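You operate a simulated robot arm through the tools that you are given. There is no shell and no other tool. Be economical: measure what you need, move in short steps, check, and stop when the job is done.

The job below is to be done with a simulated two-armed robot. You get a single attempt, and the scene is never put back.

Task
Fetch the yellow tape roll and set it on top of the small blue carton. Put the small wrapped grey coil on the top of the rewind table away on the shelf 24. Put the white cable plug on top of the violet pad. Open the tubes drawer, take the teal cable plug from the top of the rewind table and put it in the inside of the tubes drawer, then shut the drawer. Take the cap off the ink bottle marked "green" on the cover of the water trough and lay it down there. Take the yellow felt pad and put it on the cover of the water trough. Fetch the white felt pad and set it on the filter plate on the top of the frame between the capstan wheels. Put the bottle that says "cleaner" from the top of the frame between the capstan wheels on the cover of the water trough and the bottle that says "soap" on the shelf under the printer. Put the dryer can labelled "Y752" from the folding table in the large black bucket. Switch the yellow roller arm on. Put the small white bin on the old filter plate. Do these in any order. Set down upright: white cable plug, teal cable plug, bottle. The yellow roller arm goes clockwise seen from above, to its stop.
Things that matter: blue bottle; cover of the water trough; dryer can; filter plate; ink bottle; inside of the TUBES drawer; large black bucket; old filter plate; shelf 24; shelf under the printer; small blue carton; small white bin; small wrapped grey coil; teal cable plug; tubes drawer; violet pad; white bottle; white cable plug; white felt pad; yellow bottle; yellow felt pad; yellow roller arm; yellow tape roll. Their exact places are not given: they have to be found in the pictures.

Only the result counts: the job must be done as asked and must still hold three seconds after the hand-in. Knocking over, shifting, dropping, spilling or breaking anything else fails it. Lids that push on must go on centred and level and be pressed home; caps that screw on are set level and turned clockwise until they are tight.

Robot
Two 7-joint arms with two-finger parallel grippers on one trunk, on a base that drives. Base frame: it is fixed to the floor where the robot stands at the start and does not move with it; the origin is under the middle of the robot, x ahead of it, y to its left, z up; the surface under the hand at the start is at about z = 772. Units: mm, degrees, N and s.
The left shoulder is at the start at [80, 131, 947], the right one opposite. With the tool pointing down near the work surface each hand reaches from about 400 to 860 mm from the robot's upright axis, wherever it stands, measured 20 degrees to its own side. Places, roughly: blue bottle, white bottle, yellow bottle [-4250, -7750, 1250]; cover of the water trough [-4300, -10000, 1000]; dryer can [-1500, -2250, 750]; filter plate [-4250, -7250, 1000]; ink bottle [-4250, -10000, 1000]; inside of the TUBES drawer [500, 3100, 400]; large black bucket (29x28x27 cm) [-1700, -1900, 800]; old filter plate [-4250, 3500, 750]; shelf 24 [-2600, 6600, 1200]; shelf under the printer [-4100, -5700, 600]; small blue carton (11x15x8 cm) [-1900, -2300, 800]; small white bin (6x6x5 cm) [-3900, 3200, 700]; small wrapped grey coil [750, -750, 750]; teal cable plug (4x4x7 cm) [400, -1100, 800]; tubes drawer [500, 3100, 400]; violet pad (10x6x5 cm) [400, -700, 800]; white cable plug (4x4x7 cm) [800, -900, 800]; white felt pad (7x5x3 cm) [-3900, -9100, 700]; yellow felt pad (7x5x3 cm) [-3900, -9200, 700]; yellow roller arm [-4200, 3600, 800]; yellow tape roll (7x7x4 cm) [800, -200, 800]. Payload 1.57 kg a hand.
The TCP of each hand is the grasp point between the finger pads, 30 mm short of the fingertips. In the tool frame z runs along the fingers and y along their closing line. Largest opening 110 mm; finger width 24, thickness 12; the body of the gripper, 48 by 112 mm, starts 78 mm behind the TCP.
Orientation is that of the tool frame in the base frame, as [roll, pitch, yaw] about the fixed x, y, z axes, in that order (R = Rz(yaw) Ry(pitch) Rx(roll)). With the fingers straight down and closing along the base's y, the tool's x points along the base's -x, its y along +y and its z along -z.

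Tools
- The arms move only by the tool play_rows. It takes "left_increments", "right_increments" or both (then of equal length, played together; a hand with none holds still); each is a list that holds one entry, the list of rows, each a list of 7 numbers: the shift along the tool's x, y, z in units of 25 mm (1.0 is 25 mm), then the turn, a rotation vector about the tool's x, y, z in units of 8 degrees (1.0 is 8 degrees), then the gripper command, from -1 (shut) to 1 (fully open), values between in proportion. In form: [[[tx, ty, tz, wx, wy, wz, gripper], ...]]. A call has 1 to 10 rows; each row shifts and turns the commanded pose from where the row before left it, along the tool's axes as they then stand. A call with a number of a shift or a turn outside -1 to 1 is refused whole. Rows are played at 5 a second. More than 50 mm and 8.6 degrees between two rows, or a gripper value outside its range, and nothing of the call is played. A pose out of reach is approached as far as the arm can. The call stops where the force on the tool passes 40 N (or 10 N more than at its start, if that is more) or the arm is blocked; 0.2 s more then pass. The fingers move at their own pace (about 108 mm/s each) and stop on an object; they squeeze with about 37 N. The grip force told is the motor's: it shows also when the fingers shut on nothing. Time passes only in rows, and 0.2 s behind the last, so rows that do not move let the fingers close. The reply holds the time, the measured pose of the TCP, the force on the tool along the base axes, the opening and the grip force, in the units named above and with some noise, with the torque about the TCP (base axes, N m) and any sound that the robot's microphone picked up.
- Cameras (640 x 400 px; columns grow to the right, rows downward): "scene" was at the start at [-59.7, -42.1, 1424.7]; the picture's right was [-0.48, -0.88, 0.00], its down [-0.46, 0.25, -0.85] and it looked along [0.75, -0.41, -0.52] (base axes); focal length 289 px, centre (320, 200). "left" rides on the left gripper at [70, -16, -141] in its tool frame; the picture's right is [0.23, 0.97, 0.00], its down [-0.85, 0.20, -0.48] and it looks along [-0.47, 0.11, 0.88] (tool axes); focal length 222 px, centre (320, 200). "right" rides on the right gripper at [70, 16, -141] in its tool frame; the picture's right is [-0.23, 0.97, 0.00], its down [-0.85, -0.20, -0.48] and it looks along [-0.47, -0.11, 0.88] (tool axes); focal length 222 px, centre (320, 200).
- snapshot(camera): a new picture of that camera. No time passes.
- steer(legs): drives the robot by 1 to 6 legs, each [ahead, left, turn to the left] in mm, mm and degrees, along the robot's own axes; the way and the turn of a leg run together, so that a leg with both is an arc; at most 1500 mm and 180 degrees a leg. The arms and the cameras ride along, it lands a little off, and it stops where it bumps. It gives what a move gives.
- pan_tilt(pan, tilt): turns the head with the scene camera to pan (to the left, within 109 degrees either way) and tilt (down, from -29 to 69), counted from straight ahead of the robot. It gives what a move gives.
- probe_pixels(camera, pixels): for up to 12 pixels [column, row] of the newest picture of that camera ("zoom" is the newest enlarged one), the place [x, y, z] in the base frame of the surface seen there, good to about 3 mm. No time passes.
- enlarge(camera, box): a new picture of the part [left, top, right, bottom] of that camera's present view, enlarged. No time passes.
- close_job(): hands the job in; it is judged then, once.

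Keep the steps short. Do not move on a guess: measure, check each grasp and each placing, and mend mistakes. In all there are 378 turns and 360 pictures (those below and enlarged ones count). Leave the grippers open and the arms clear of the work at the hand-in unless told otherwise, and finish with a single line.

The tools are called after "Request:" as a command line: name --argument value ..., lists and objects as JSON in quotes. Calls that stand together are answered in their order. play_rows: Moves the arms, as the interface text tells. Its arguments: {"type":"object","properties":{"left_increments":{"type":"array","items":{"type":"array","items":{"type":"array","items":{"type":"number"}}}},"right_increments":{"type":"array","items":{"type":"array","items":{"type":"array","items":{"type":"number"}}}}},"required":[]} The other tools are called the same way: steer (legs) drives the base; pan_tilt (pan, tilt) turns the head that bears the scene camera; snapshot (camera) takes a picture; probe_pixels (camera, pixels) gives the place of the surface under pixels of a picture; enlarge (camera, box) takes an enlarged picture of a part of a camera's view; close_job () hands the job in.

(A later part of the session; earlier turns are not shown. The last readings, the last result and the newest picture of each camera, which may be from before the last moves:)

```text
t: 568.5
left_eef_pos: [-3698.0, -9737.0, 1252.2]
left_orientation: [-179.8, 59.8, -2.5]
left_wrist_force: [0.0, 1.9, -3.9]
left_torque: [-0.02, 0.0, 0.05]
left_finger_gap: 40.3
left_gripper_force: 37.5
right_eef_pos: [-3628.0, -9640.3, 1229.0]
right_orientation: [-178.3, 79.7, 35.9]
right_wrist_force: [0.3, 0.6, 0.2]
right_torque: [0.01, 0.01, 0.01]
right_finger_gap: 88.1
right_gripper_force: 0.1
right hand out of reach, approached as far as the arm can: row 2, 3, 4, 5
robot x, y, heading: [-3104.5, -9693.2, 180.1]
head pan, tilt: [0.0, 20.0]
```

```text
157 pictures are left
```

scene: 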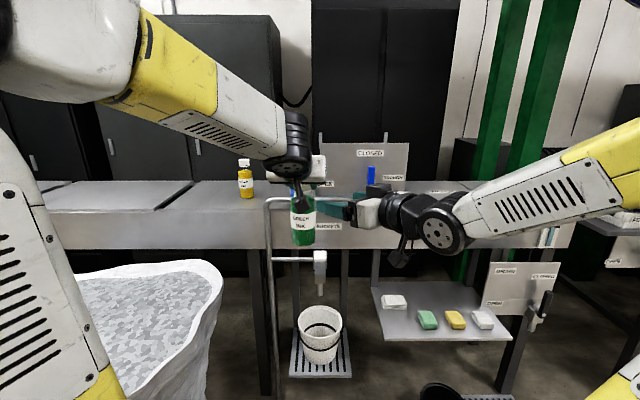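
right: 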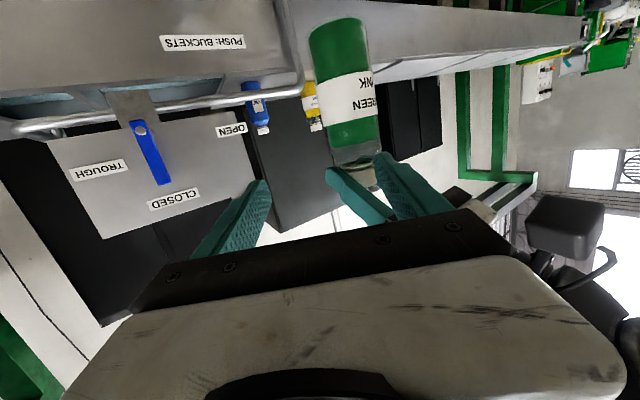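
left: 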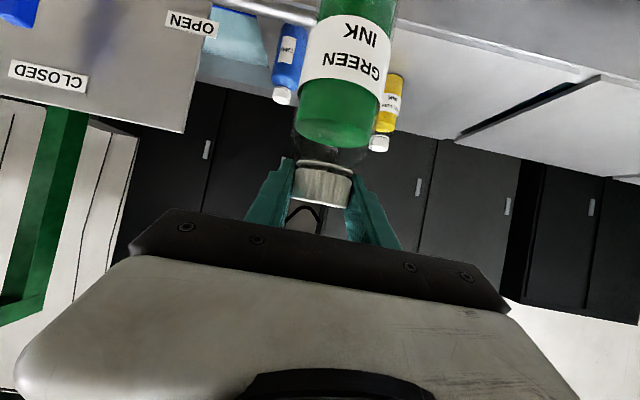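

The right hand can't go lower here, so raise the bottle ~56 mm with the left, then align (37 mm sideways) and advance the right.

Request:
play_rows --left_increments '[[[-0.98, 0, -0.566, 0, 0, 0, -1], [-0.98, 0, -0.566, 0, 0, 0, -1], [0, 0, 0, 0, 0, 0, -1], [0, 0, 0, 0, 0, 0, -1]]]' --right_increments '[[[0, 0, 0, 0, 0, 0, 0.6], [0, 0, 0, 0, 0, 0, 0.6], [0, 0.74, 0, 0, 0, 0, 0.6], [0, 0.74, 0, 0, 0, 0, 0.6]]]'

Request:
snapshot --camera "right"

Request:
probe_pixels --camera "right" --pixels '[[300, 130], [320, 130], [340, 130], [280, 130]]'

```text
t: 569.5
left_eef_pos: [-3698.8, -9737.2, 1306.7]
left_orientation: [-179.8, 59.9, -2.6]
left_wrist_force: [-0.2, 0.6, -4.3]
left_torque: [0.05, -0.02, 0.01]
left_finger_gap: 40.0
left_gripper_force: 37.3
right_eef_pos: [-3610.0, -9670.9, 1229.3]
right_orientation: [-178.3, 79.7, 35.8]
right_wrist_force: [0.3, 0.4, -0.3]
right_torque: [0.03, 0.01, 0.0]
right_finger_gap: 88.2
right_gripper_force: 0.0
robot x, y, heading: [-3103.0, -9694.5, 179.9]
head pan, tilt: [0.0, 20.0]
```

```text
156 pictures are left
```

right: 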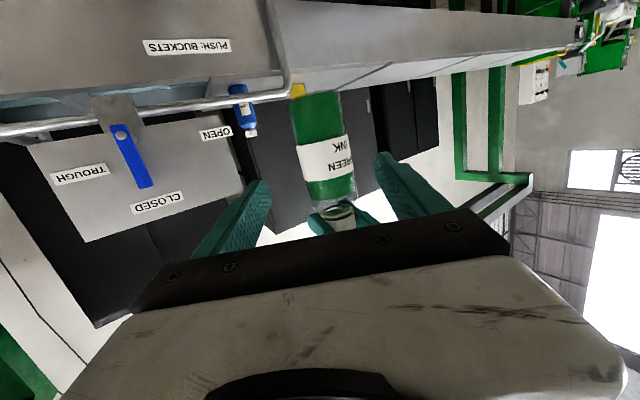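

```text
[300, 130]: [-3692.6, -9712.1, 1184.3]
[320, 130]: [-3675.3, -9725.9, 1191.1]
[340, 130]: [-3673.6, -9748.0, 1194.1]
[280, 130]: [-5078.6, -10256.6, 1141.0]
```

Aligned. Advance 110 mm and grip the body.

Request:
play_rows --right_increments '[[[0, 0.02, 1, 0, 0, 0, 0.6], [0, 0.02, 1, 0, 0, 0, 0.6], [0, 0.02, 1, 0, 0, 0, 0.6], [0, 0, 1, 0, 0, 0, 0.6], [0, 0, 0.47, 0, 0, 0, 0.6]]]'

Request:
snapshot --camera "right"

Request:
enlarge --camera "scene" --box '[230, 110, 470, 290]'

```text
t: 570.7
left_eef_pos: [-3698.9, -9738.0, 1306.6]
left_orientation: [-179.9, 59.9, -2.6]
left_wrist_force: [0.0, -0.4, -4.0]
left_torque: [0.01, -0.03, 0.03]
left_finger_gap: 39.8
left_gripper_force: 37.1
right_eef_pos: [-3698.4, -9733.9, 1207.9]
right_orientation: [-178.2, 79.6, 35.9]
right_wrist_force: [0.9, 0.6, -0.1]
right_torque: [0.01, -0.02, 0.03]
right_finger_gap: 87.7
right_gripper_force: 0.0
robot x, y, heading: [-3108.5, -9696.7, 179.9]
head pan, tilt: [0.0, 20.0]
```

```text
155 pictures are left
```

right: 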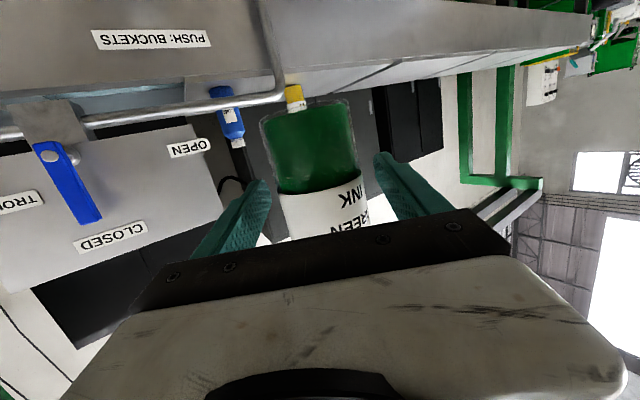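

```text
2.22 times, centred on (350, 200) of scene
```

zoom: 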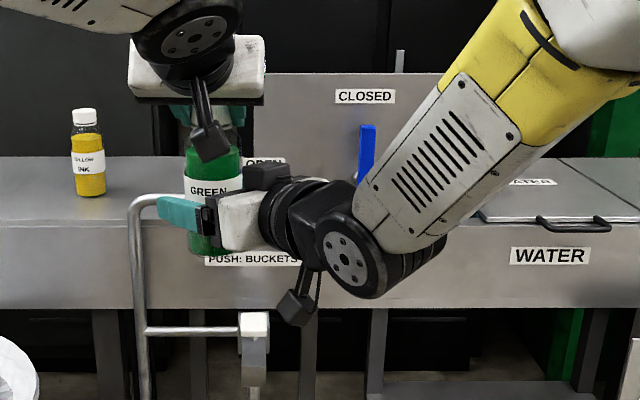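

Grip the body with the right hand, then twist the cap counter-clockwise with the left.

Request:
play_rows --right_increments '[[[0, 0, 0, 0, 0, 0, -1], [0, 0, 0, 0, 0, 0, -1], [0, 0, 0, 0, 0, 0, -1]]]'

Request:
play_rows --left_increments '[[[0, 0, 0, -0.866, 0, -0.5, -1], [0, 0, 0, -0.866, 0, -0.5, -1], [0, 0, 0, -0.866, 0, -0.5, -1], [0, 0, 0, -0.866, 0, -0.5, -1]]]'

Request:
enlarge --camera "scene" --box '[230, 110, 470, 290]'

```text
t: 571.5
left_eef_pos: [-3698.5, -9738.5, 1306.1]
left_orientation: [-179.8, 60.0, -2.6]
left_wrist_force: [-2.7, 3.7, -3.8]
left_torque: [0.11, 0.13, -0.02]
left_finger_gap: 39.6
left_gripper_force: 37.2
right_eef_pos: [-3699.0, -9736.2, 1208.9]
right_orientation: [-177.9, 79.6, 36.3]
right_wrist_force: [2.7, -3.4, -0.4]
right_torque: [0.22, 0.09, 0.01]
right_finger_gap: 59.2
right_gripper_force: 36.6
robot x, y, heading: [-3102.4, -9698.3, 179.7]
head pan, tilt: [0.0, 20.0]
```

```text
t: 572.5
left_eef_pos: [-3697.6, -9737.3, 1307.6]
left_orientation: [-179.7, 59.8, 29.4]
left_wrist_force: [1.3, 10.3, -0.9]
left_torque: [0.32, -0.17, -0.02]
left_finger_gap: 39.9
left_gripper_force: 37.0
right_eef_pos: [-3699.2, -9736.3, 1209.5]
right_orientation: [-177.8, 79.7, 36.3]
right_wrist_force: [-2.1, -10.9, 0.3]
right_torque: [0.65, 0.04, 0.0]
right_finger_gap: 59.2
right_gripper_force: 37.1
robot x, y, heading: [-3106.8, -9696.3, 180.3]
head pan, tilt: [0.0, 20.0]
```

```text
2.22 times, centred on (350, 200) of scene
```

zoom: 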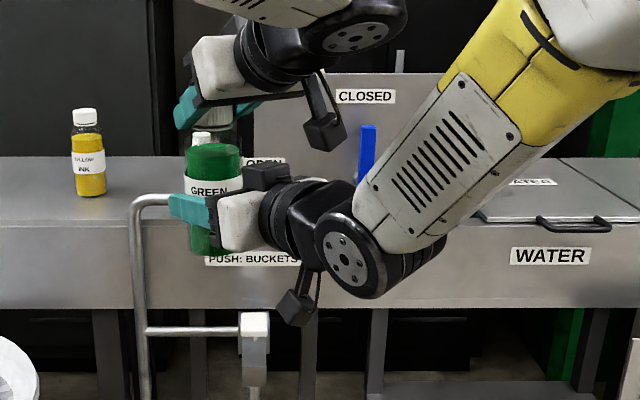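

The cap turns while the bottle stays. Twist 24° more and test by lifting slightly.

Request:
play_rows --left_increments '[[[0, 0, 0, -0.866, 0, -0.5, -1], [0, 0, 0, -0.866, 0, -0.5, -1], [0, 0, 0, -0.866, 0, -0.5, -1], [-0.1, 0, -0.058, 0, 0, 0, -1]]]'

Request:
enlarge --camera "scene" --box '[230, 110, 470, 290]'

```text
t: 573.5
left_eef_pos: [-3699.4, -9736.5, 1308.3]
left_orientation: [179.9, 59.8, 53.2]
left_wrist_force: [-6.1, 14.5, -4.4]
left_torque: [0.23, 0.16, 0.0]
left_finger_gap: 40.0
left_gripper_force: 37.4
right_eef_pos: [-3697.9, -9735.4, 1210.1]
right_orientation: [-177.8, 79.8, 36.5]
right_wrist_force: [5.7, -14.9, 0.8]
right_torque: [1.2, 0.39, 0.01]
right_finger_gap: 59.1
right_gripper_force: 36.9
robot x, y, heading: [-3105.8, -9696.9, 179.9]
head pan, tilt: [0.0, 20.0]
```

```text
2.22 times, centred on (350, 200) of scene
```

zoom: 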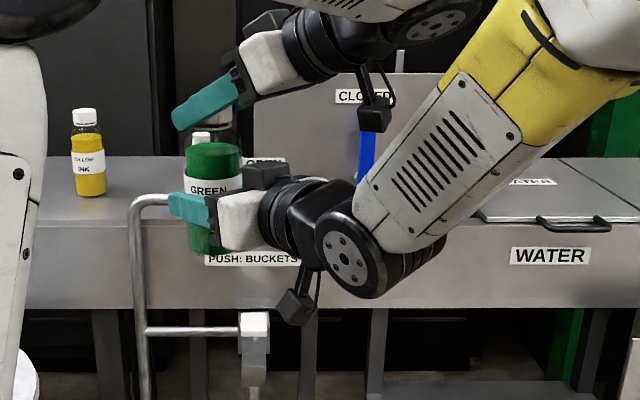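

Try lifting 6 mm to see whether the cap is free.

Request:
play_rows --left_increments '[[[-0.1, 0, -0.058, 0, 0, 0, -1], [-0.1, 0, -0.058, 0, 0, 0, -1]]]'

```text
t: 574.1
left_eef_pos: [-3698.4, -9737.5, 1313.7]
left_orientation: [179.7, 59.6, 52.9]
left_wrist_force: [-9.3, 12.3, -27.8]
left_torque: [0.41, 0.27, -0.02]
left_finger_gap: 40.1
left_gripper_force: 37.0
right_eef_pos: [-3699.4, -9735.7, 1212.5]
right_orientation: [-178.0, 80.2, 36.2]
right_wrist_force: [8.9, -11.0, 23.7]
right_torque: [0.76, 0.71, 0.03]
right_finger_gap: 59.6
right_gripper_force: 36.4
robot x, y, heading: [-3103.3, -9695.4, 180.1]
head pan, tilt: [0.0, 20.0]
```

Still threaded. Lower back, open the left hand, swing it back clockwise, and re-grip for another turn.

Request:
play_rows --left_increments '[[[0.2, 0, 0.116, 0, 0, 0, -1], [0, 0, 0, 0, 0, 0, 0.2], [0, 0, 0, 0, 0, 0, 0.2], [0, 0, 0, 0.866, 0, 0.5, 0.2], [0, 0, 0, 0.866, 0, 0.5, 0.2], [0, 0, 0, 0.866, 0, 0.5, 0.2], [0, 0, 0, 0.866, 0, 0.5, 0.2], [0, 0, 0, 0.866, 0, 0.5, 0.2], [0, 0, 0, 0.866, 0, 0.5, 0.2], [0, 0, 0, 0.866, 0, 0.5, 0.2]]]'

Request:
play_rows --left_increments '[[[0, 0, 0, 0.866, 0, 0.5, 0.2], [0, 0, 0, 0.866, 0, 0.5, 0.2], [0, 0, 0, 0.866, 0, 0.5, 0.2], [0, 0, 0, 0.866, 0, 0.5, 0.2], [0, 0, 0, 0.866, 0, 0.5, 0.2]]]'

Request:
enlarge --camera "scene" --box '[190, 100, 430, 280]'

Request:
snapshot --camera "left"

```text
t: 576.3
left_eef_pos: [-3699.5, -9736.8, 1311.0]
left_orientation: [-179.9, 60.0, -2.8]
left_wrist_force: [-0.2, 0.9, 0.5]
left_torque: [-0.02, 0.0, 0.02]
left_finger_gap: 66.2
left_gripper_force: 0.1
right_eef_pos: [-3699.1, -9734.3, 1209.2]
right_orientation: [-178.2, 79.7, 35.8]
right_wrist_force: [0.5, 0.5, -4.4]
right_torque: [0.01, 0.01, 0.02]
right_finger_gap: 59.0
right_gripper_force: 36.8
robot x, y, heading: [-3105.8, -9697.9, 180.2]
head pan, tilt: [0.0, 20.0]
```

```text
t: 577.5
left_eef_pos: [-3698.3, -9736.6, 1309.0]
left_orientation: [-179.6, 60.1, -42.5]
left_wrist_force: [0.2, -0.6, 0.2]
left_torque: [-0.01, -0.02, 0.0]
left_finger_gap: 66.1
left_gripper_force: 0.1
right_eef_pos: [-3698.7, -9734.3, 1209.6]
right_orientation: [-178.1, 79.8, 36.0]
right_wrist_force: [-0.9, 0.0, -4.1]
right_torque: [-0.03, -0.03, 0.02]
right_finger_gap: 59.1
right_gripper_force: 37.1
robot x, y, heading: [-3102.6, -9693.7, 180.2]
head pan, tilt: [0.0, 20.0]
```

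```text
2.22 times, centred on (310, 190) of scene
```

zoom: 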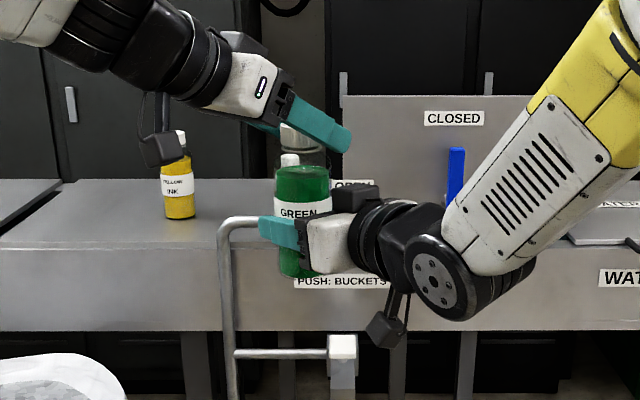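

```text
150 pictures are left
```

left: 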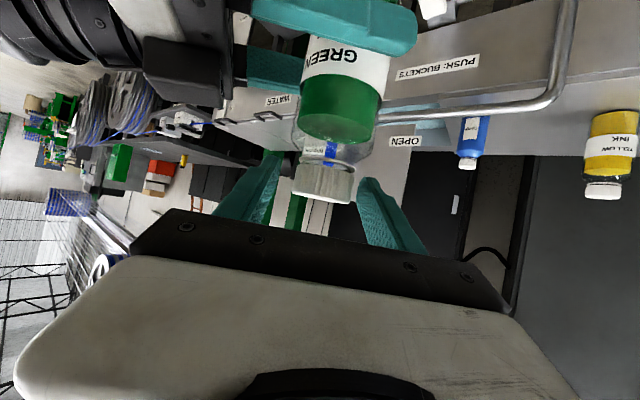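

Request:
play_rows --left_increments '[[[0, 0, 0, 0, 0, 0, -1], [0, 0, 0, 0, 0, 0, -1], [0, 0, 0, -0.866, 0, -0.5, -1], [0, 0, 0, -0.866, 0, -0.5, -1], [0, 0, 0, -0.866, 0, -0.5, -1], [0, 0, 0, -0.866, 0, -0.5, -1], [0, 0, 0, -0.866, 0, -0.5, -1], [0, 0, 0, -0.866, 0, -0.5, -1], [0, 0, 0, -0.866, 0, -0.5, -1], [0, 0, 0, -0.866, 0, -0.5, -1]]]'

Request:
play_rows --left_increments '[[[0, 0, 0, -0.866, 0, -0.5, -1], [0, 0, 0, -0.866, 0, -0.5, -1], [0, 0, 0, -0.866, 0, -0.5, -1], [0, 0, 0, -0.866, 0, -0.5, -1], [-0.1, 0, -0.058, 0, 0, 0, -1], [-0.1, 0, -0.058, 0, 0, 0, -1]]]'

```text
t: 579.7
left_eef_pos: [-3699.1, -9736.3, 1311.7]
left_orientation: [-179.8, 60.0, 21.4]
left_wrist_force: [0.5, 3.1, 8.8]
left_torque: [0.05, -0.1, 0.03]
left_finger_gap: 39.5
left_gripper_force: 36.9
right_eef_pos: [-3698.6, -9734.9, 1208.9]
right_orientation: [-177.9, 79.6, 36.3]
right_wrist_force: [-0.1, -3.5, -13.4]
right_torque: [0.29, 0.02, -0.02]
right_finger_gap: 58.8
right_gripper_force: 36.9
robot x, y, heading: [-3103.4, -9696.3, 179.9]
head pan, tilt: [0.0, 20.0]
```

```text
t: 581.1
left_eef_pos: [-3699.6, -9736.3, 1314.9]
left_orientation: [179.6, 59.7, 53.0]
left_wrist_force: [-12.7, 11.5, -5.5]
left_torque: [-0.14, 0.77, -0.01]
left_finger_gap: 39.6
left_gripper_force: 37.1
right_eef_pos: [-3698.7, -9736.0, 1211.1]
right_orientation: [-177.5, 80.0, 36.8]
right_wrist_force: [12.8, -11.8, 3.1]
right_torque: [1.34, 0.59, 0.04]
right_finger_gap: 59.0
right_gripper_force: 36.9
robot x, y, heading: [-3106.5, -9697.4, 179.9]
head pan, tilt: [0.0, 20.0]
```

Cap was rising as it turned. Test lifting again.

Request:
play_rows --left_increments '[[[-0.12, 0, -0.07, 0, 0, 0, -1], [-0.12, 0, -0.07, 0, 0, 0, -1]]]'

Request:
enlarge --camera "scene" --box '[210, 110, 410, 260]'

```text
t: 581.7
left_eef_pos: [-3697.0, -9736.7, 1320.8]
left_orientation: [179.2, 59.6, 52.7]
left_wrist_force: [-12.4, 6.7, -35.4]
left_torque: [0.09, 0.42, 0.01]
left_finger_gap: 39.9
left_gripper_force: 37.3
right_eef_pos: [-3699.1, -9734.5, 1214.5]
right_orientation: [-178.2, 80.5, 36.1]
right_wrist_force: [12.7, -5.6, 31.3]
right_torque: [0.51, 0.79, -0.01]
right_finger_gap: 59.5
right_gripper_force: 36.8
robot x, y, heading: [-3103.7, -9693.9, 180.0]
head pan, tilt: [0.0, 20.0]
```

```text
2.67 times, centred on (310, 185) of scene
```

zoom: 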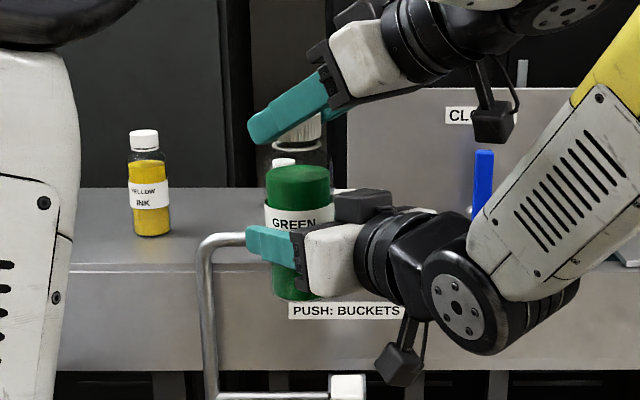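

Not yet. Do another full cycle (open, swing back 96°, grip, twist 96°).

Request:
play_rows --left_increments '[[[0.16, 0, 0.093, 0, 0, 0, -1], [0, 0, 0, 0, 0, 0, 0.2], [0, 0, 0, 0, 0, 0, 0.2], [0, 0, 0, 0.866, 0, 0.5, 0.2], [0, 0, 0, 0.866, 0, 0.5, 0.2], [0, 0, 0, 0.866, 0, 0.5, 0.2], [0, 0, 0, 0.866, 0, 0.5, 0.2], [0, 0, 0, 0.866, 0, 0.5, 0.2], [0, 0, 0, 0.866, 0, 0.5, 0.2], [0, 0, 0, 0.866, 0, 0.5, 0.2]]]'

Request:
play_rows --left_increments '[[[0, 0, 0, 0.866, 0, 0.5, 0.2], [0, 0, 0, 0.866, 0, 0.5, 0.2], [0, 0, 0, 0.866, 0, 0.5, 0.2], [0, 0, 0, 0.866, 0, 0.5, 0.2], [0, 0, 0, 0.866, 0, 0.5, 0.2], [0, 0, 0, 0, 0, 0, -1], [0, 0, 0, 0, 0, 0, -1], [0, 0, 0, 0, 0, 0, -1]]]'

Request:
play_rows --left_increments '[[[0, 0, 0, -0.866, 0, -0.5, -1], [0, 0, 0, -0.866, 0, -0.5, -1], [0, 0, 0, -0.866, 0, -0.5, -1], [0, 0, 0, -0.866, 0, -0.5, -1], [0, 0, 0, -0.866, 0, -0.5, -1], [0, 0, 0, -0.866, 0, -0.5, -1], [0, 0, 0, -0.866, 0, -0.5, -1], [0, 0, 0, -0.866, 0, -0.5, -1], [0, 0, 0, -0.866, 0, -0.5, -1]]]'

Request:
play_rows --left_increments '[[[0, 0, 0, -0.866, 0, -0.5, -1], [0, 0, 0, -0.866, 0, -0.5, -1], [0, 0, 0, -0.866, 0, -0.5, -1], [-0.1, 0, -0.058, 0, 0, 0, -1], [-0.1, 0, -0.058, 0, 0, 0, -1]]]'

Request:
enlarge --camera "scene" --box '[210, 110, 410, 260]'

```text
t: 583.9
left_eef_pos: [-3699.6, -9736.9, 1319.8]
left_orientation: [-179.9, 59.9, -2.7]
left_wrist_force: [1.0, -0.1, 0.4]
left_torque: [-0.01, -0.03, 0.0]
left_finger_gap: 66.0
left_gripper_force: 0.1
right_eef_pos: [-3698.3, -9734.9, 1209.0]
right_orientation: [-178.2, 79.6, 35.9]
right_wrist_force: [-0.3, 0.4, -3.8]
right_torque: [0.01, 0.0, -0.01]
right_finger_gap: 59.1
right_gripper_force: 37.1
robot x, y, heading: [-3103.7, -9694.6, 179.7]
head pan, tilt: [0.0, 20.0]
```

```text
t: 585.7
left_eef_pos: [-3698.1, -9738.2, 1318.6]
left_orientation: [-179.8, 60.0, -42.5]
left_wrist_force: [-5.8, -2.1, -1.0]
left_torque: [-0.03, 0.11, -0.01]
left_finger_gap: 39.2
left_gripper_force: 36.7
right_eef_pos: [-3698.4, -9734.8, 1208.9]
right_orientation: [-178.0, 79.7, 36.0]
right_wrist_force: [5.6, 1.3, -3.5]
right_torque: [-0.18, 0.53, 0.0]
right_finger_gap: 58.9
right_gripper_force: 36.8
robot x, y, heading: [-3105.7, -9696.5, 179.9]
head pan, tilt: [0.0, 20.0]
```

```text
t: 587.7
left_eef_pos: [-3698.1, -9737.5, 1318.9]
left_orientation: [-179.7, 60.1, 29.4]
left_wrist_force: [1.4, 6.6, 8.0]
left_torque: [0.34, -0.13, -0.03]
left_finger_gap: 39.4
left_gripper_force: 37.0
right_eef_pos: [-3697.3, -9735.8, 1210.0]
right_orientation: [-177.8, 79.6, 36.4]
right_wrist_force: [-0.9, -8.2, -11.8]
right_torque: [0.55, -0.03, -0.03]
right_finger_gap: 58.9
right_gripper_force: 37.2
robot x, y, heading: [-3107.0, -9697.7, 180.1]
head pan, tilt: [0.0, 20.0]
```

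```text
t: 588.9
left_eef_pos: [-3698.8, -9737.0, 1322.4]
left_orientation: [179.8, 59.8, 52.9]
left_wrist_force: [-5.2, 14.3, -3.1]
left_torque: [0.17, 0.61, 0.01]
left_finger_gap: 39.5
left_gripper_force: 37.1
right_eef_pos: [-3699.6, -9736.0, 1209.7]
right_orientation: [-177.5, 79.9, 36.7]
right_wrist_force: [6.2, -14.3, -1.2]
right_torque: [1.46, 0.11, 0.04]
right_finger_gap: 59.2
right_gripper_force: 36.5
robot x, y, heading: [-3100.8, -9697.4, 179.7]
head pan, tilt: [0.0, 20.0]
```

```text
2.67 times, centred on (310, 185) of scene
```

zoom: 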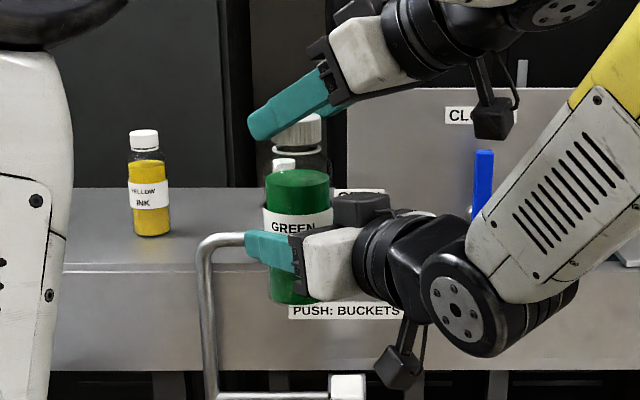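

Request:
play_rows --left_increments '[[[-0.1, 0, -0.058, 0, 0, 0, -1], [-0.1, 0, -0.058, 0, 0, 0, -1]]]'

```text
t: 589.5
left_eef_pos: [-3697.5, -9737.7, 1327.2]
left_orientation: [179.3, 59.6, 52.7]
left_wrist_force: [-7.3, 10.5, -30.4]
left_torque: [0.34, 0.15, -0.03]
left_finger_gap: 39.5
left_gripper_force: 36.8
right_eef_pos: [-3700.1, -9733.6, 1215.1]
right_orientation: [-178.0, 80.4, 36.1]
right_wrist_force: [7.6, -10.3, 27.6]
right_torque: [0.8, 0.58, 0.02]
right_finger_gap: 59.6
right_gripper_force: 37.3
robot x, y, heading: [-3106.7, -9696.2, 180.1]
head pan, tilt: [0.0, 20.0]
```

The fingers have slipped upward on the cap during the tests rather than the cap coming off. Re-grip lower (20 mm down) and keep turning without pulling.

Request:
play_rows --left_increments '[[[0.16, 0, 0.093, 0, 0, 0, -1], [0, 0, 0, 0, 0, 0, 0.2], [0, 0, 0, 0, 0, 0, 0.2], [0.5, 0, 0.29, 0.866, 0, 0.5, 0.2], [0, 0, 0, 0.866, 0, 0.5, 0.2], [0, 0, 0, 0.866, 0, 0.5, 0.2], [0, 0, 0, 0.866, 0, 0.5, 0.2], [0, 0, 0, 0.866, 0, 0.5, 0.2], [0, 0, 0, 0.866, 0, 0.5, 0.2], [0, 0, 0, 0.866, 0, 0.5, 0.2]]]'

Request:
play_rows --left_increments '[[[0, 0, 0, 0.866, 0, 0.5, 0.2], [0, 0, 0, 0.866, 0, 0.5, 0.2], [0, 0, 0, 0.866, 0, 0.5, 0.2], [0, 0, 0, 0.866, 0, 0.5, 0.2], [0, 0, 0, 0.866, 0, 0.5, 0.2], [0, 0, 0, 0, 0, 0, -1], [0, 0, 0, 0, 0, 0, -1], [0, 0, 0, 0, 0, 0, -1]]]'

Request:
enlarge --camera "scene" --box '[210, 110, 410, 260]'

Request:
enlarge --camera "left" --box '[220, 60, 440, 240]'

```text
t: 591.7
left_eef_pos: [-3697.5, -9736.1, 1310.8]
left_orientation: [-179.9, 60.0, -2.8]
left_wrist_force: [-0.1, 0.5, -0.3]
left_torque: [0.02, 0.02, 0.01]
left_finger_gap: 66.1
left_gripper_force: 0.0
right_eef_pos: [-3698.0, -9735.4, 1209.4]
right_orientation: [-178.1, 79.7, 35.9]
right_wrist_force: [-0.2, 0.8, -4.5]
right_torque: [0.02, -0.02, 0.0]
right_finger_gap: 58.8
right_gripper_force: 37.0
robot x, y, heading: [-3108.9, -9693.0, 179.9]
head pan, tilt: [0.0, 20.0]
```

```text
t: 593.5
left_eef_pos: [-3699.8, -9740.0, 1311.9]
left_orientation: [-179.8, 60.0, -42.5]
left_wrist_force: [-10.5, -4.4, -0.9]
left_torque: [-0.05, 0.15, 0.02]
left_finger_gap: 39.6
left_gripper_force: 37.4
right_eef_pos: [-3699.5, -9734.0, 1209.5]
right_orientation: [-178.1, 79.7, 36.1]
right_wrist_force: [11.0, 5.1, -3.7]
right_torque: [-0.42, 0.94, 0.02]
right_finger_gap: 59.1
right_gripper_force: 37.2
robot x, y, heading: [-3105.4, -9699.3, 179.8]
head pan, tilt: [0.0, 20.0]
```

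```text
2.67 times, centred on (310, 185) of scene
```

zoom: 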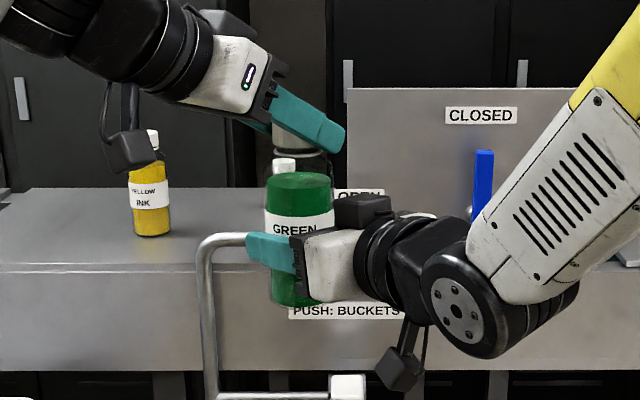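

```text
2.22 times, centred on (330, 150) of left
```

zoom: 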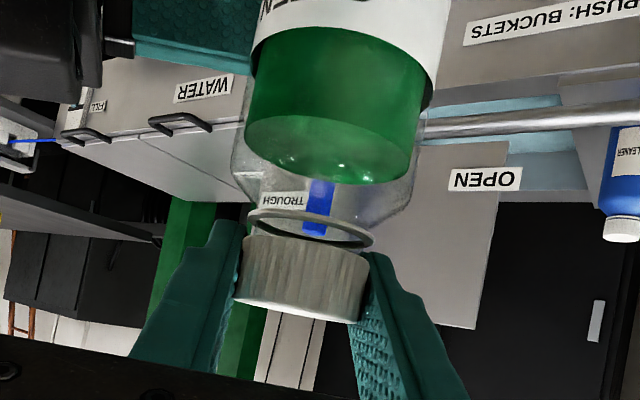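

Request:
play_rows --left_increments '[[[0, 0, 0, -0.866, 0, -0.5, -1], [0, 0, 0, -0.866, 0, -0.5, -1], [0, 0, 0, -0.866, 0, -0.5, -1], [0, 0, 0, -0.866, 0, -0.5, -1], [0, 0, 0, -0.866, 0, -0.5, -1], [0, 0, 0, -0.866, 0, -0.5, -1], [0, 0, 0, -0.866, 0, -0.5, -1], [0, 0, 0, -0.866, 0, -0.5, -1], [0, 0, 0, -0.866, 0, -0.5, -1], [0, 0, 0, -0.866, 0, -0.5, -1]]]'

Request:
play_rows --left_increments '[[[0, 0, 0, -0.866, 0, -0.5, -1], [0, 0, 0, -0.866, 0, -0.5, -1], [-0.06, 0, -0.035, 0, 0, 0, -1]]]'

Request:
enlarge --camera "left" --box '[220, 60, 440, 240]'

```text
t: 595.7
left_eef_pos: [-3697.4, -9736.8, 1313.0]
left_orientation: [-179.7, 59.9, 37.5]
left_wrist_force: [2.3, 8.2, 10.6]
left_torque: [0.35, -0.01, -0.03]
left_finger_gap: 39.6
left_gripper_force: 37.4
right_eef_pos: [-3697.6, -9736.1, 1208.7]
right_orientation: [-178.0, 79.7, 36.2]
right_wrist_force: [-1.6, -7.8, -14.5]
right_torque: [0.51, -0.19, -0.02]
right_finger_gap: 58.7
right_gripper_force: 36.7
robot x, y, heading: [-3104.0, -9701.1, 179.9]
head pan, tilt: [0.0, 20.0]
```

```text
t: 596.5
left_eef_pos: [-3698.9, -9736.3, 1312.6]
left_orientation: [180.0, 59.8, 53.2]
left_wrist_force: [-4.0, 13.2, 7.5]
left_torque: [0.23, 0.44, -0.06]
left_finger_gap: 39.9
left_gripper_force: 37.1
right_eef_pos: [-3698.7, -9736.1, 1209.3]
right_orientation: [-177.6, 79.7, 36.5]
right_wrist_force: [2.6, -13.7, -11.9]
right_torque: [1.11, -0.07, 0.06]
right_finger_gap: 59.0
right_gripper_force: 36.7
robot x, y, heading: [-3104.6, -9699.4, 179.9]
head pan, tilt: [0.0, 20.0]
```

```text
2.22 times, centred on (330, 150) of left
```

zoom: 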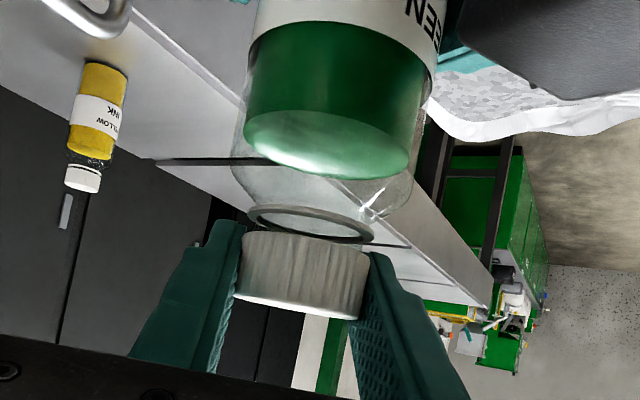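

The cap keeps pushing upward as it turns, so it's unscrewing. Another cycle.

Request:
play_rows --left_increments '[[[-0.07, 0, -0.04, 0, 0, 0, -1], [0, 0, 0, 0, 0, 0, 0.2], [0, 0, 0, 0, 0, 0, 0.2], [0, 0, 0, 0.866, 0, 0.5, 0.2], [0, 0, 0, 0.866, 0, 0.5, 0.2], [0, 0, 0, 0.866, 0, 0.5, 0.2], [0, 0, 0, 0.866, 0, 0.5, 0.2], [0, 0, 0, 0.866, 0, 0.5, 0.2], [0, 0, 0, 0.866, 0, 0.5, 0.2], [0, 0, 0, 0.866, 0, 0.5, 0.2]]]'

Request:
play_rows --left_increments '[[[0, 0, 0, 0.866, 0, 0.5, 0.2], [0, 0, 0, 0.866, 0, 0.5, 0.2], [0, 0, 0, 0.866, 0, 0.5, 0.2], [0, 0, 0, 0.866, 0, 0.5, 0.2], [0, 0, 0, 0.866, 0, 0.5, 0.2], [0, 0, 0, 0, 0, 0, -1], [0, 0, 0, 0, 0, 0, -1], [0, 0, 0, 0, 0, 0, -1]]]'

Request:
play_rows --left_increments '[[[0, 0, 0, -0.866, 0, -0.5, -1], [0, 0, 0, -0.866, 0, -0.5, -1], [0, 0, 0, -0.866, 0, -0.5, -1], [0, 0, 0, -0.866, 0, -0.5, -1], [0, 0, 0, -0.866, 0, -0.5, -1], [0, 0, 0, -0.866, 0, -0.5, -1], [0, 0, 0, -0.866, 0, -0.5, -1], [0, 0, 0, -0.866, 0, -0.5, -1], [0, 0, 0, -0.866, 0, -0.5, -1], [0, 0, 0, -0.866, 0, -0.5, -1]]]'

Request:
play_rows --left_increments '[[[0, 0, 0, -0.866, 0, -0.5, -1], [0, 0, 0, -0.866, 0, -0.5, -1], [-0.12, 0, -0.07, 0, 0, 0, -1]]]'

Request:
enlarge --camera "left" --box '[220, 60, 440, 240]'

```text
t: 598.7
left_eef_pos: [-3699.0, -9737.2, 1316.0]
left_orientation: [-179.8, 60.0, -2.7]
left_wrist_force: [0.0, -0.4, -0.1]
left_torque: [0.0, -0.03, 0.01]
left_finger_gap: 65.8
left_gripper_force: 0.0
right_eef_pos: [-3698.8, -9734.4, 1209.3]
right_orientation: [-178.1, 79.6, 35.8]
right_wrist_force: [0.7, 0.6, -4.1]
right_torque: [-0.01, -0.02, 0.0]
right_finger_gap: 58.8
right_gripper_force: 37.1
robot x, y, heading: [-3104.6, -9697.5, 179.6]
head pan, tilt: [0.0, 20.0]
```

```text
t: 600.5
left_eef_pos: [-3699.7, -9738.4, 1315.0]
left_orientation: [-179.8, 60.0, -42.6]
left_wrist_force: [-9.9, -5.0, -0.2]
left_torque: [0.04, 0.16, 0.02]
left_finger_gap: 39.5
left_gripper_force: 36.9
right_eef_pos: [-3698.0, -9735.6, 1209.7]
right_orientation: [-178.1, 79.7, 36.1]
right_wrist_force: [11.0, 3.2, -3.8]
right_torque: [-0.37, 0.94, 0.0]
right_finger_gap: 58.8
right_gripper_force: 37.2
robot x, y, heading: [-3107.2, -9697.1, 180.0]
head pan, tilt: [0.0, 20.0]
```

```text
t: 602.7
left_eef_pos: [-3698.2, -9737.4, 1314.0]
left_orientation: [-179.9, 59.9, 37.4]
left_wrist_force: [-0.9, 4.6, -0.4]
left_torque: [0.08, 0.03, -0.07]
left_finger_gap: 39.8
left_gripper_force: 37.1
right_eef_pos: [-3698.9, -9734.5, 1208.7]
right_orientation: [-177.9, 79.7, 36.3]
right_wrist_force: [1.4, -5.0, -4.9]
right_torque: [0.45, 0.1, 0.06]
right_finger_gap: 58.9
right_gripper_force: 36.8
robot x, y, heading: [-3103.2, -9693.9, 180.0]
head pan, tilt: [0.0, 20.0]
```

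```text
t: 603.5
left_eef_pos: [-3698.9, -9736.6, 1318.0]
left_orientation: [179.7, 59.8, 53.1]
left_wrist_force: [-0.2, 9.2, -6.8]
left_torque: [0.01, -0.03, -0.01]
left_finger_gap: 39.6
left_gripper_force: 36.6
right_eef_pos: [-3698.5, -9736.1, 1210.7]
right_orientation: [-177.8, 79.8, 36.4]
right_wrist_force: [-0.1, -8.4, 3.7]
right_torque: [0.95, -0.02, -0.03]
right_finger_gap: 58.9
right_gripper_force: 36.6
robot x, y, heading: [-3104.9, -9697.8, 180.0]
head pan, tilt: [0.0, 20.0]
```

```text
2.22 times, centred on (330, 150) of left
```

zoom: 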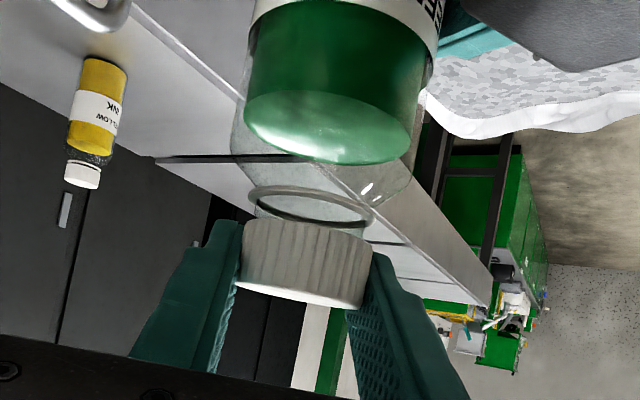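

The gap to the ring has grown and the vertical force vanished. Lift more to see if it's free.

Request:
play_rows --left_increments '[[[-0.25, 0, -0.145, 0, 0, 0, -1], [-0.25, 0, -0.145, 0, 0, 0, -1], [-0.35, 0, -0.2, 0, 0, 0, -1]]]'

Request:
enlarge --camera "left" --box '[220, 60, 440, 240]'

```text
t: 604.3
left_eef_pos: [-3699.7, -9737.4, 1345.3]
left_orientation: [-179.9, 59.9, 53.4]
left_wrist_force: [-0.1, 0.2, -0.1]
left_torque: [0.02, -0.02, -0.02]
left_finger_gap: 39.8
left_gripper_force: 36.9
right_eef_pos: [-3699.2, -9734.5, 1208.8]
right_orientation: [-178.4, 79.7, 35.5]
right_wrist_force: [0.1, 0.1, -3.3]
right_torque: [0.03, 0.0, 0.02]
right_finger_gap: 59.1
right_gripper_force: 37.6
robot x, y, heading: [-3107.0, -9697.5, 180.1]
head pan, tilt: [0.0, 20.0]
```

```text
2.22 times, centred on (330, 150) of left
```

zoom: 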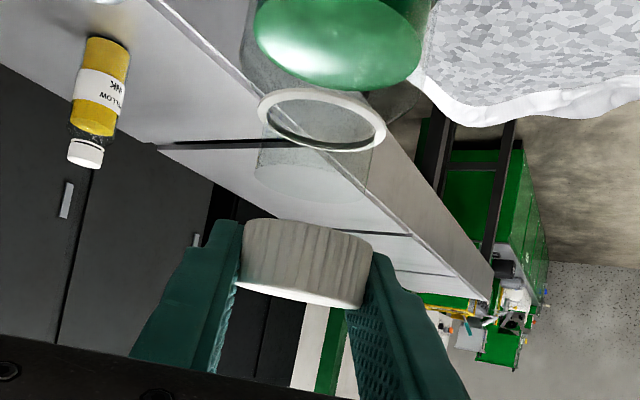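

The cap is off. Raise the left hand and turn it back straight; also raise the right hand (with the bottle) high enough to clear the panel (top z≈1290).

Request:
play_rows --left_increments '[[[-0.98, 0, -0.566, 0, 0, 0, -1], [-0.98, 0, -0.566, 0, 0, 0, -1], [0, 0, 0, 0.866, 0, 0.5, -1], [0, 0, 0, 0.866, 0, 0.5, -1], [0, 0, 0, 0.866, 0, 0.5, -1], [0, 0, 0, 0.866, 0, 0.5, -1], [0, 0, 0, 0.866, 0, 0.5, -1], [0, 0, 0, 0.866, 0, 0.5, -1], [0, 0, 0, 0.866, 0, 0.5, -1]]]'

Request:
play_rows --left_increments '[[[0, 1, 0, 0, 0, 0, -1], [0, 1, 0, 0, 0, 0, -1], [0, 1, 0, 0, 0, 0, -1], [0, 1, 0, 0, 0, 0, -1], [0, 1, 0, 0, 0, 0, -1], [0, 1, 0, 0, 0, 0, -1], [0, 1, 0, 0, 0, 0, -1], [0, 1, 0, 0, 0, 0, -1]]]' --right_increments '[[[0, 0, 0, 0, 0, 0, -1], [0, 0, 0, 0, 0, 0, -1], [0, 0, 0, 0, 0, 0, -1], [-0.95, 0, -0.17, 0, 0, 0, -1], [-0.95, 0, -0.17, 0, 0, 0, -1], [-0.95, 0, -0.17, 0, 0, 0, -1], [-0.95, 0, -0.17, 0, 0, 0, -1], [-0.95, 0, -0.17, 0, 0, 0, -1]]]'

Request:
snapshot --camera "scene"

Request:
snapshot --camera "left"

```text
t: 606.3
left_eef_pos: [-3697.7, -9737.4, 1399.9]
left_orientation: [-179.9, 59.9, -2.7]
left_wrist_force: [0.4, 0.7, 0.1]
left_torque: [-0.01, 0.03, 0.0]
left_finger_gap: 39.4
left_gripper_force: 37.0
right_eef_pos: [-3698.4, -9734.7, 1209.3]
right_orientation: [-178.2, 79.6, 35.9]
right_wrist_force: [-0.2, 0.1, -3.5]
right_torque: [0.01, 0.0, 0.03]
right_finger_gap: 59.0
right_gripper_force: 37.6
robot x, y, heading: [-3105.5, -9694.3, 179.8]
head pan, tilt: [0.0, 20.0]
```

```text
t: 608.1
left_eef_pos: [-3709.2, -9936.6, 1398.9]
left_orientation: [-179.8, 60.0, -2.6]
left_wrist_force: [0.0, 1.3, -0.5]
left_torque: [-0.04, -0.01, 0.04]
left_finger_gap: 39.6
left_gripper_force: 37.0
right_eef_pos: [-3700.0, -9736.5, 1330.0]
right_orientation: [-178.1, 79.7, 35.8]
right_wrist_force: [-0.3, 0.5, -3.9]
right_torque: [-0.03, -0.01, -0.02]
right_finger_gap: 59.0
right_gripper_force: 36.6
robot x, y, heading: [-3105.5, -9699.6, 179.7]
head pan, tilt: [0.0, 20.0]
```

```text
142 pictures are left
```

scene: 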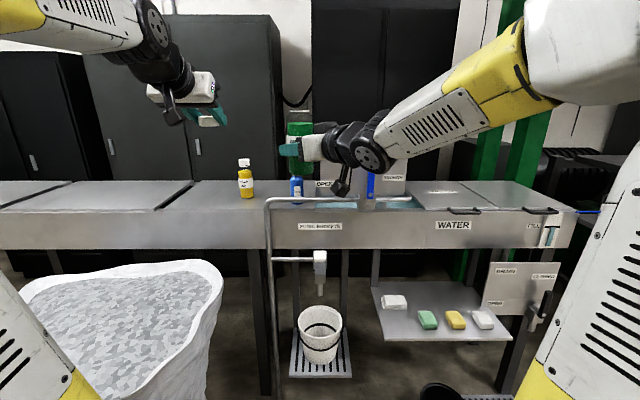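

```text
141 pictures are left
```

left: 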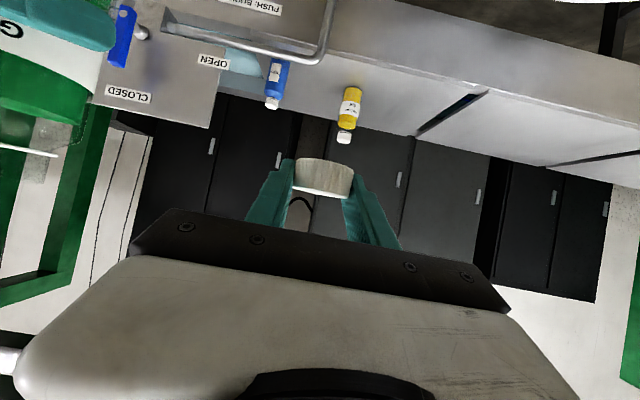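

Raise the right a bit more, then drive in to place the cap with the left hand.

Request:
play_rows --right_increments '[[[-0.95, 0, -0.17, 0, 0, 0, -1], [-0.95, 0, -0.17, 0, 0, 0, -1], [-0.95, 0, -0.17, 0, 0, 0, -1]]]'

Request:
steer --legs '[[415, 0, 0]]'

Request:
play_rows --left_increments '[[[0.98, 0, 0.566, 0, 0, 0, -1], [0.98, 0, 0.566, 0, 0, 0, -1], [0.98, 0, 0.566, 0, 0, 0, -1], [0.98, 0, 0.566, 0, 0, 0, -1], [0.98, 0, 0.566, 0, 0, 0, -1], [0.98, 0, 0.566, 0, 0, 0, -1], [0.98, 0, 0.566, 0, 0, 0, -1], [0.98, 0, 0.566, 0, 0, 0, -1]]]'

Request:
snapshot --camera "left"

Request:
snapshot --camera "scene"

```text
t: 608.9
left_eef_pos: [-3707.8, -9937.9, 1399.0]
left_orientation: [-179.8, 59.9, -2.6]
left_wrist_force: [-0.1, 0.8, 0.1]
left_torque: [-0.04, -0.05, -0.04]
left_finger_gap: 39.7
left_gripper_force: 37.4
right_eef_pos: [-3698.2, -9736.7, 1404.5]
right_orientation: [-178.0, 79.7, 36.1]
right_wrist_force: [0.7, 0.4, -4.4]
right_torque: [0.0, -0.03, -0.02]
right_finger_gap: 58.8
right_gripper_force: 37.4
robot x, y, heading: [-3103.1, -9697.8, 179.8]
head pan, tilt: [0.0, 20.0]
```

```text
t: 611.5
left_eef_pos: [-4130.6, -9941.9, 1398.1]
left_orientation: [-179.8, 60.0, -2.3]
left_wrist_force: [-0.6, -0.6, 0.8]
left_torque: [-0.01, -0.01, -0.03]
left_finger_gap: 39.7
left_gripper_force: 37.2
right_eef_pos: [-4123.1, -9740.1, 1402.3]
right_orientation: [-178.1, 79.7, 36.2]
right_wrist_force: [-0.4, 0.4, -4.0]
right_torque: [0.01, 0.04, -0.02]
right_finger_gap: 59.2
right_gripper_force: 37.1
robot x, y, heading: [-3527.9, -9693.1, -179.8]
head pan, tilt: [0.0, 20.0]
```

```text
t: 613.3
left_eef_pos: [-4129.7, -9940.3, 1172.5]
left_orientation: [-179.9, 60.1, -2.3]
left_wrist_force: [0.9, 0.5, -0.2]
left_torque: [0.03, 0.0, 0.01]
left_finger_gap: 39.7
left_gripper_force: 37.4
right_eef_pos: [-4122.7, -9741.1, 1403.2]
right_orientation: [-178.2, 79.7, 36.3]
right_wrist_force: [-0.4, 0.3, -4.0]
right_torque: [0.04, -0.01, 0.02]
right_finger_gap: 58.5
right_gripper_force: 36.5
robot x, y, heading: [-3529.9, -9696.9, -179.7]
head pan, tilt: [0.0, 20.0]
```

```text
140 pictures are left
```

left: 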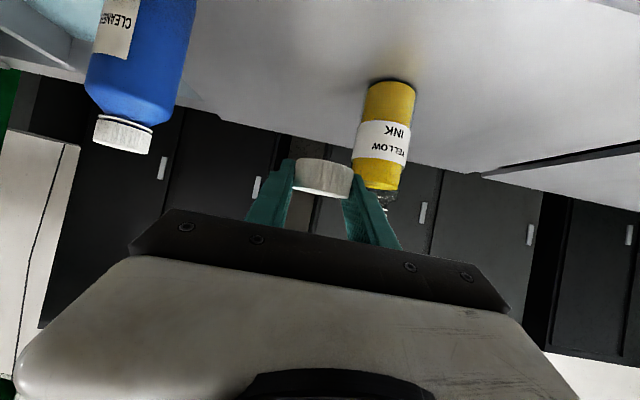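

```text
139 pictures are left
```

scene: 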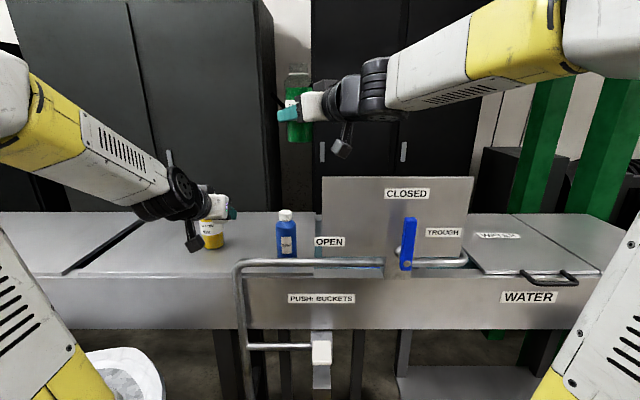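

Lower the cap toward the cover.

Request:
play_rows --left_increments '[[[0.98, -0.1, 0.566, 0, 0, 0, -1], [0.98, -0.1, 0.566, 0, 0, 0, -1], [0.98, 0, 0.566, 0, 0, 0, -1], [0.6, 0, 0.346, 0, 0, 0, -1], [0.1, 0, 0.058, 0, 0, 0, -1], [0.1, 0, 0.058, 0, 0, 0, -1]]]'

Request:
enlarge --camera "left" --box '[200, 60, 440, 240]'

```text
t: 614.7
left_eef_pos: [-4128.8, -9934.1, 1064.4]
left_orientation: [-179.9, 59.9, -2.3]
left_wrist_force: [0.3, -0.8, 0.3]
left_torque: [-0.02, 0.01, 0.03]
left_finger_gap: 39.8
left_gripper_force: 37.2
right_eef_pos: [-4122.9, -9740.3, 1402.7]
right_orientation: [-178.1, 79.7, 36.3]
right_wrist_force: [-0.6, 0.7, -4.3]
right_torque: [0.0, -0.02, 0.0]
right_finger_gap: 58.9
right_gripper_force: 36.9
robot x, y, heading: [-3529.9, -9695.4, -179.9]
head pan, tilt: [0.0, 20.0]
```

```text
2.22 times, centred on (320, 150) of left
```

zoom: 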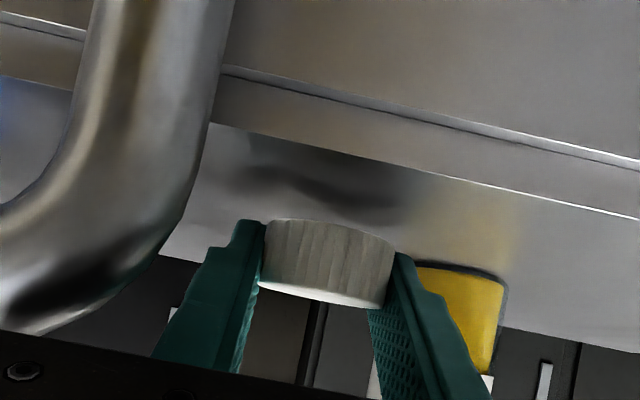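

Request:
play_rows --left_increments '[[[0.1, 0, 0.058, 0, 0, 0, -1], [0.1, 0, 0.058, 0, 0, 0, -1]]]'

```text
t: 615.3
left_eef_pos: [-4130.4, -9935.1, 1058.2]
left_orientation: [-179.9, 59.9, -2.4]
left_wrist_force: [0.1, 0.2, -0.8]
left_torque: [-0.02, -0.02, 0.0]
left_finger_gap: 39.6
left_gripper_force: 37.1
right_eef_pos: [-4122.5, -9739.2, 1401.6]
right_orientation: [-178.1, 79.7, 36.3]
right_wrist_force: [-0.4, -0.5, -5.3]
right_torque: [0.02, -0.02, 0.03]
right_finger_gap: 58.7
right_gripper_force: 37.8
robot x, y, heading: [-3526.5, -9696.5, -179.9]
head pan, tilt: [0.0, 20.0]
```

Request:
play_rows --left_increments '[[[0.07, 0, 0.04, 0, 0, 0, -1], [0.07, 0, 0.04, 0, 0, 0, -1]]]'

```text
t: 615.9
left_eef_pos: [-4130.8, -9936.3, 1057.5]
left_orientation: [179.9, 60.2, -2.6]
left_wrist_force: [13.5, -1.4, 29.6]
left_torque: [0.39, 0.27, -0.06]
left_finger_gap: 39.8
left_gripper_force: 36.8
right_eef_pos: [-4120.7, -9739.4, 1402.7]
right_orientation: [-178.0, 79.8, 36.5]
right_wrist_force: [0.2, -0.3, -4.3]
right_torque: [0.03, 0.0, 0.01]
right_finger_gap: 59.1
right_gripper_force: 37.5
robot x, y, heading: [-3527.5, -9694.6, -180.1]
head pan, tilt: [0.0, 20.0]
```

Contact. Ease up slightly, open and back out along the tool axis.

Request:
play_rows --left_increments '[[[-0.05, 0, -0.03, 0, 0, 0, -1], [0, 0, 0, 0, 0, 0, -0.15], [0, 0, 0, 0, 0, 0, 0.1], [0, 0, 0, 0, 0, 0, 0.1], [-0.3, 0, -0.3, 0, 0, 0, 0.1], [-0.4, 0, -0.7, 0, 0, 0, 0.1], [-0.4, 0, -0.9, 0, 0, 0, 0.1], [-0.4, 0, -0.9, 0, 0, 0, 0.1], [-0.4, 0, -0.9, 0, 0, 0, 0.1]]]'

Request:
snapshot --camera "left"

```text
t: 617.9
left_eef_pos: [-4075.0, -9938.2, 1144.0]
left_orientation: [-179.8, 59.7, -2.4]
left_wrist_force: [-0.3, 0.6, 0.3]
left_torque: [0.0, -0.04, 0.02]
left_finger_gap: 60.5
left_gripper_force: 0.1
right_eef_pos: [-4123.3, -9740.2, 1402.6]
right_orientation: [-178.2, 79.7, 36.2]
right_wrist_force: [0.1, 0.1, -3.9]
right_torque: [-0.01, -0.03, -0.02]
right_finger_gap: 58.9
right_gripper_force: 37.2
robot x, y, heading: [-3527.6, -9694.7, -180.0]
head pan, tilt: [0.0, 20.0]
```

```text
137 pictures are left
```

left: 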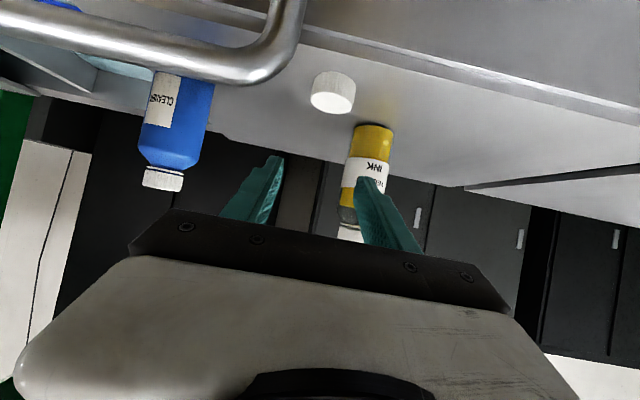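

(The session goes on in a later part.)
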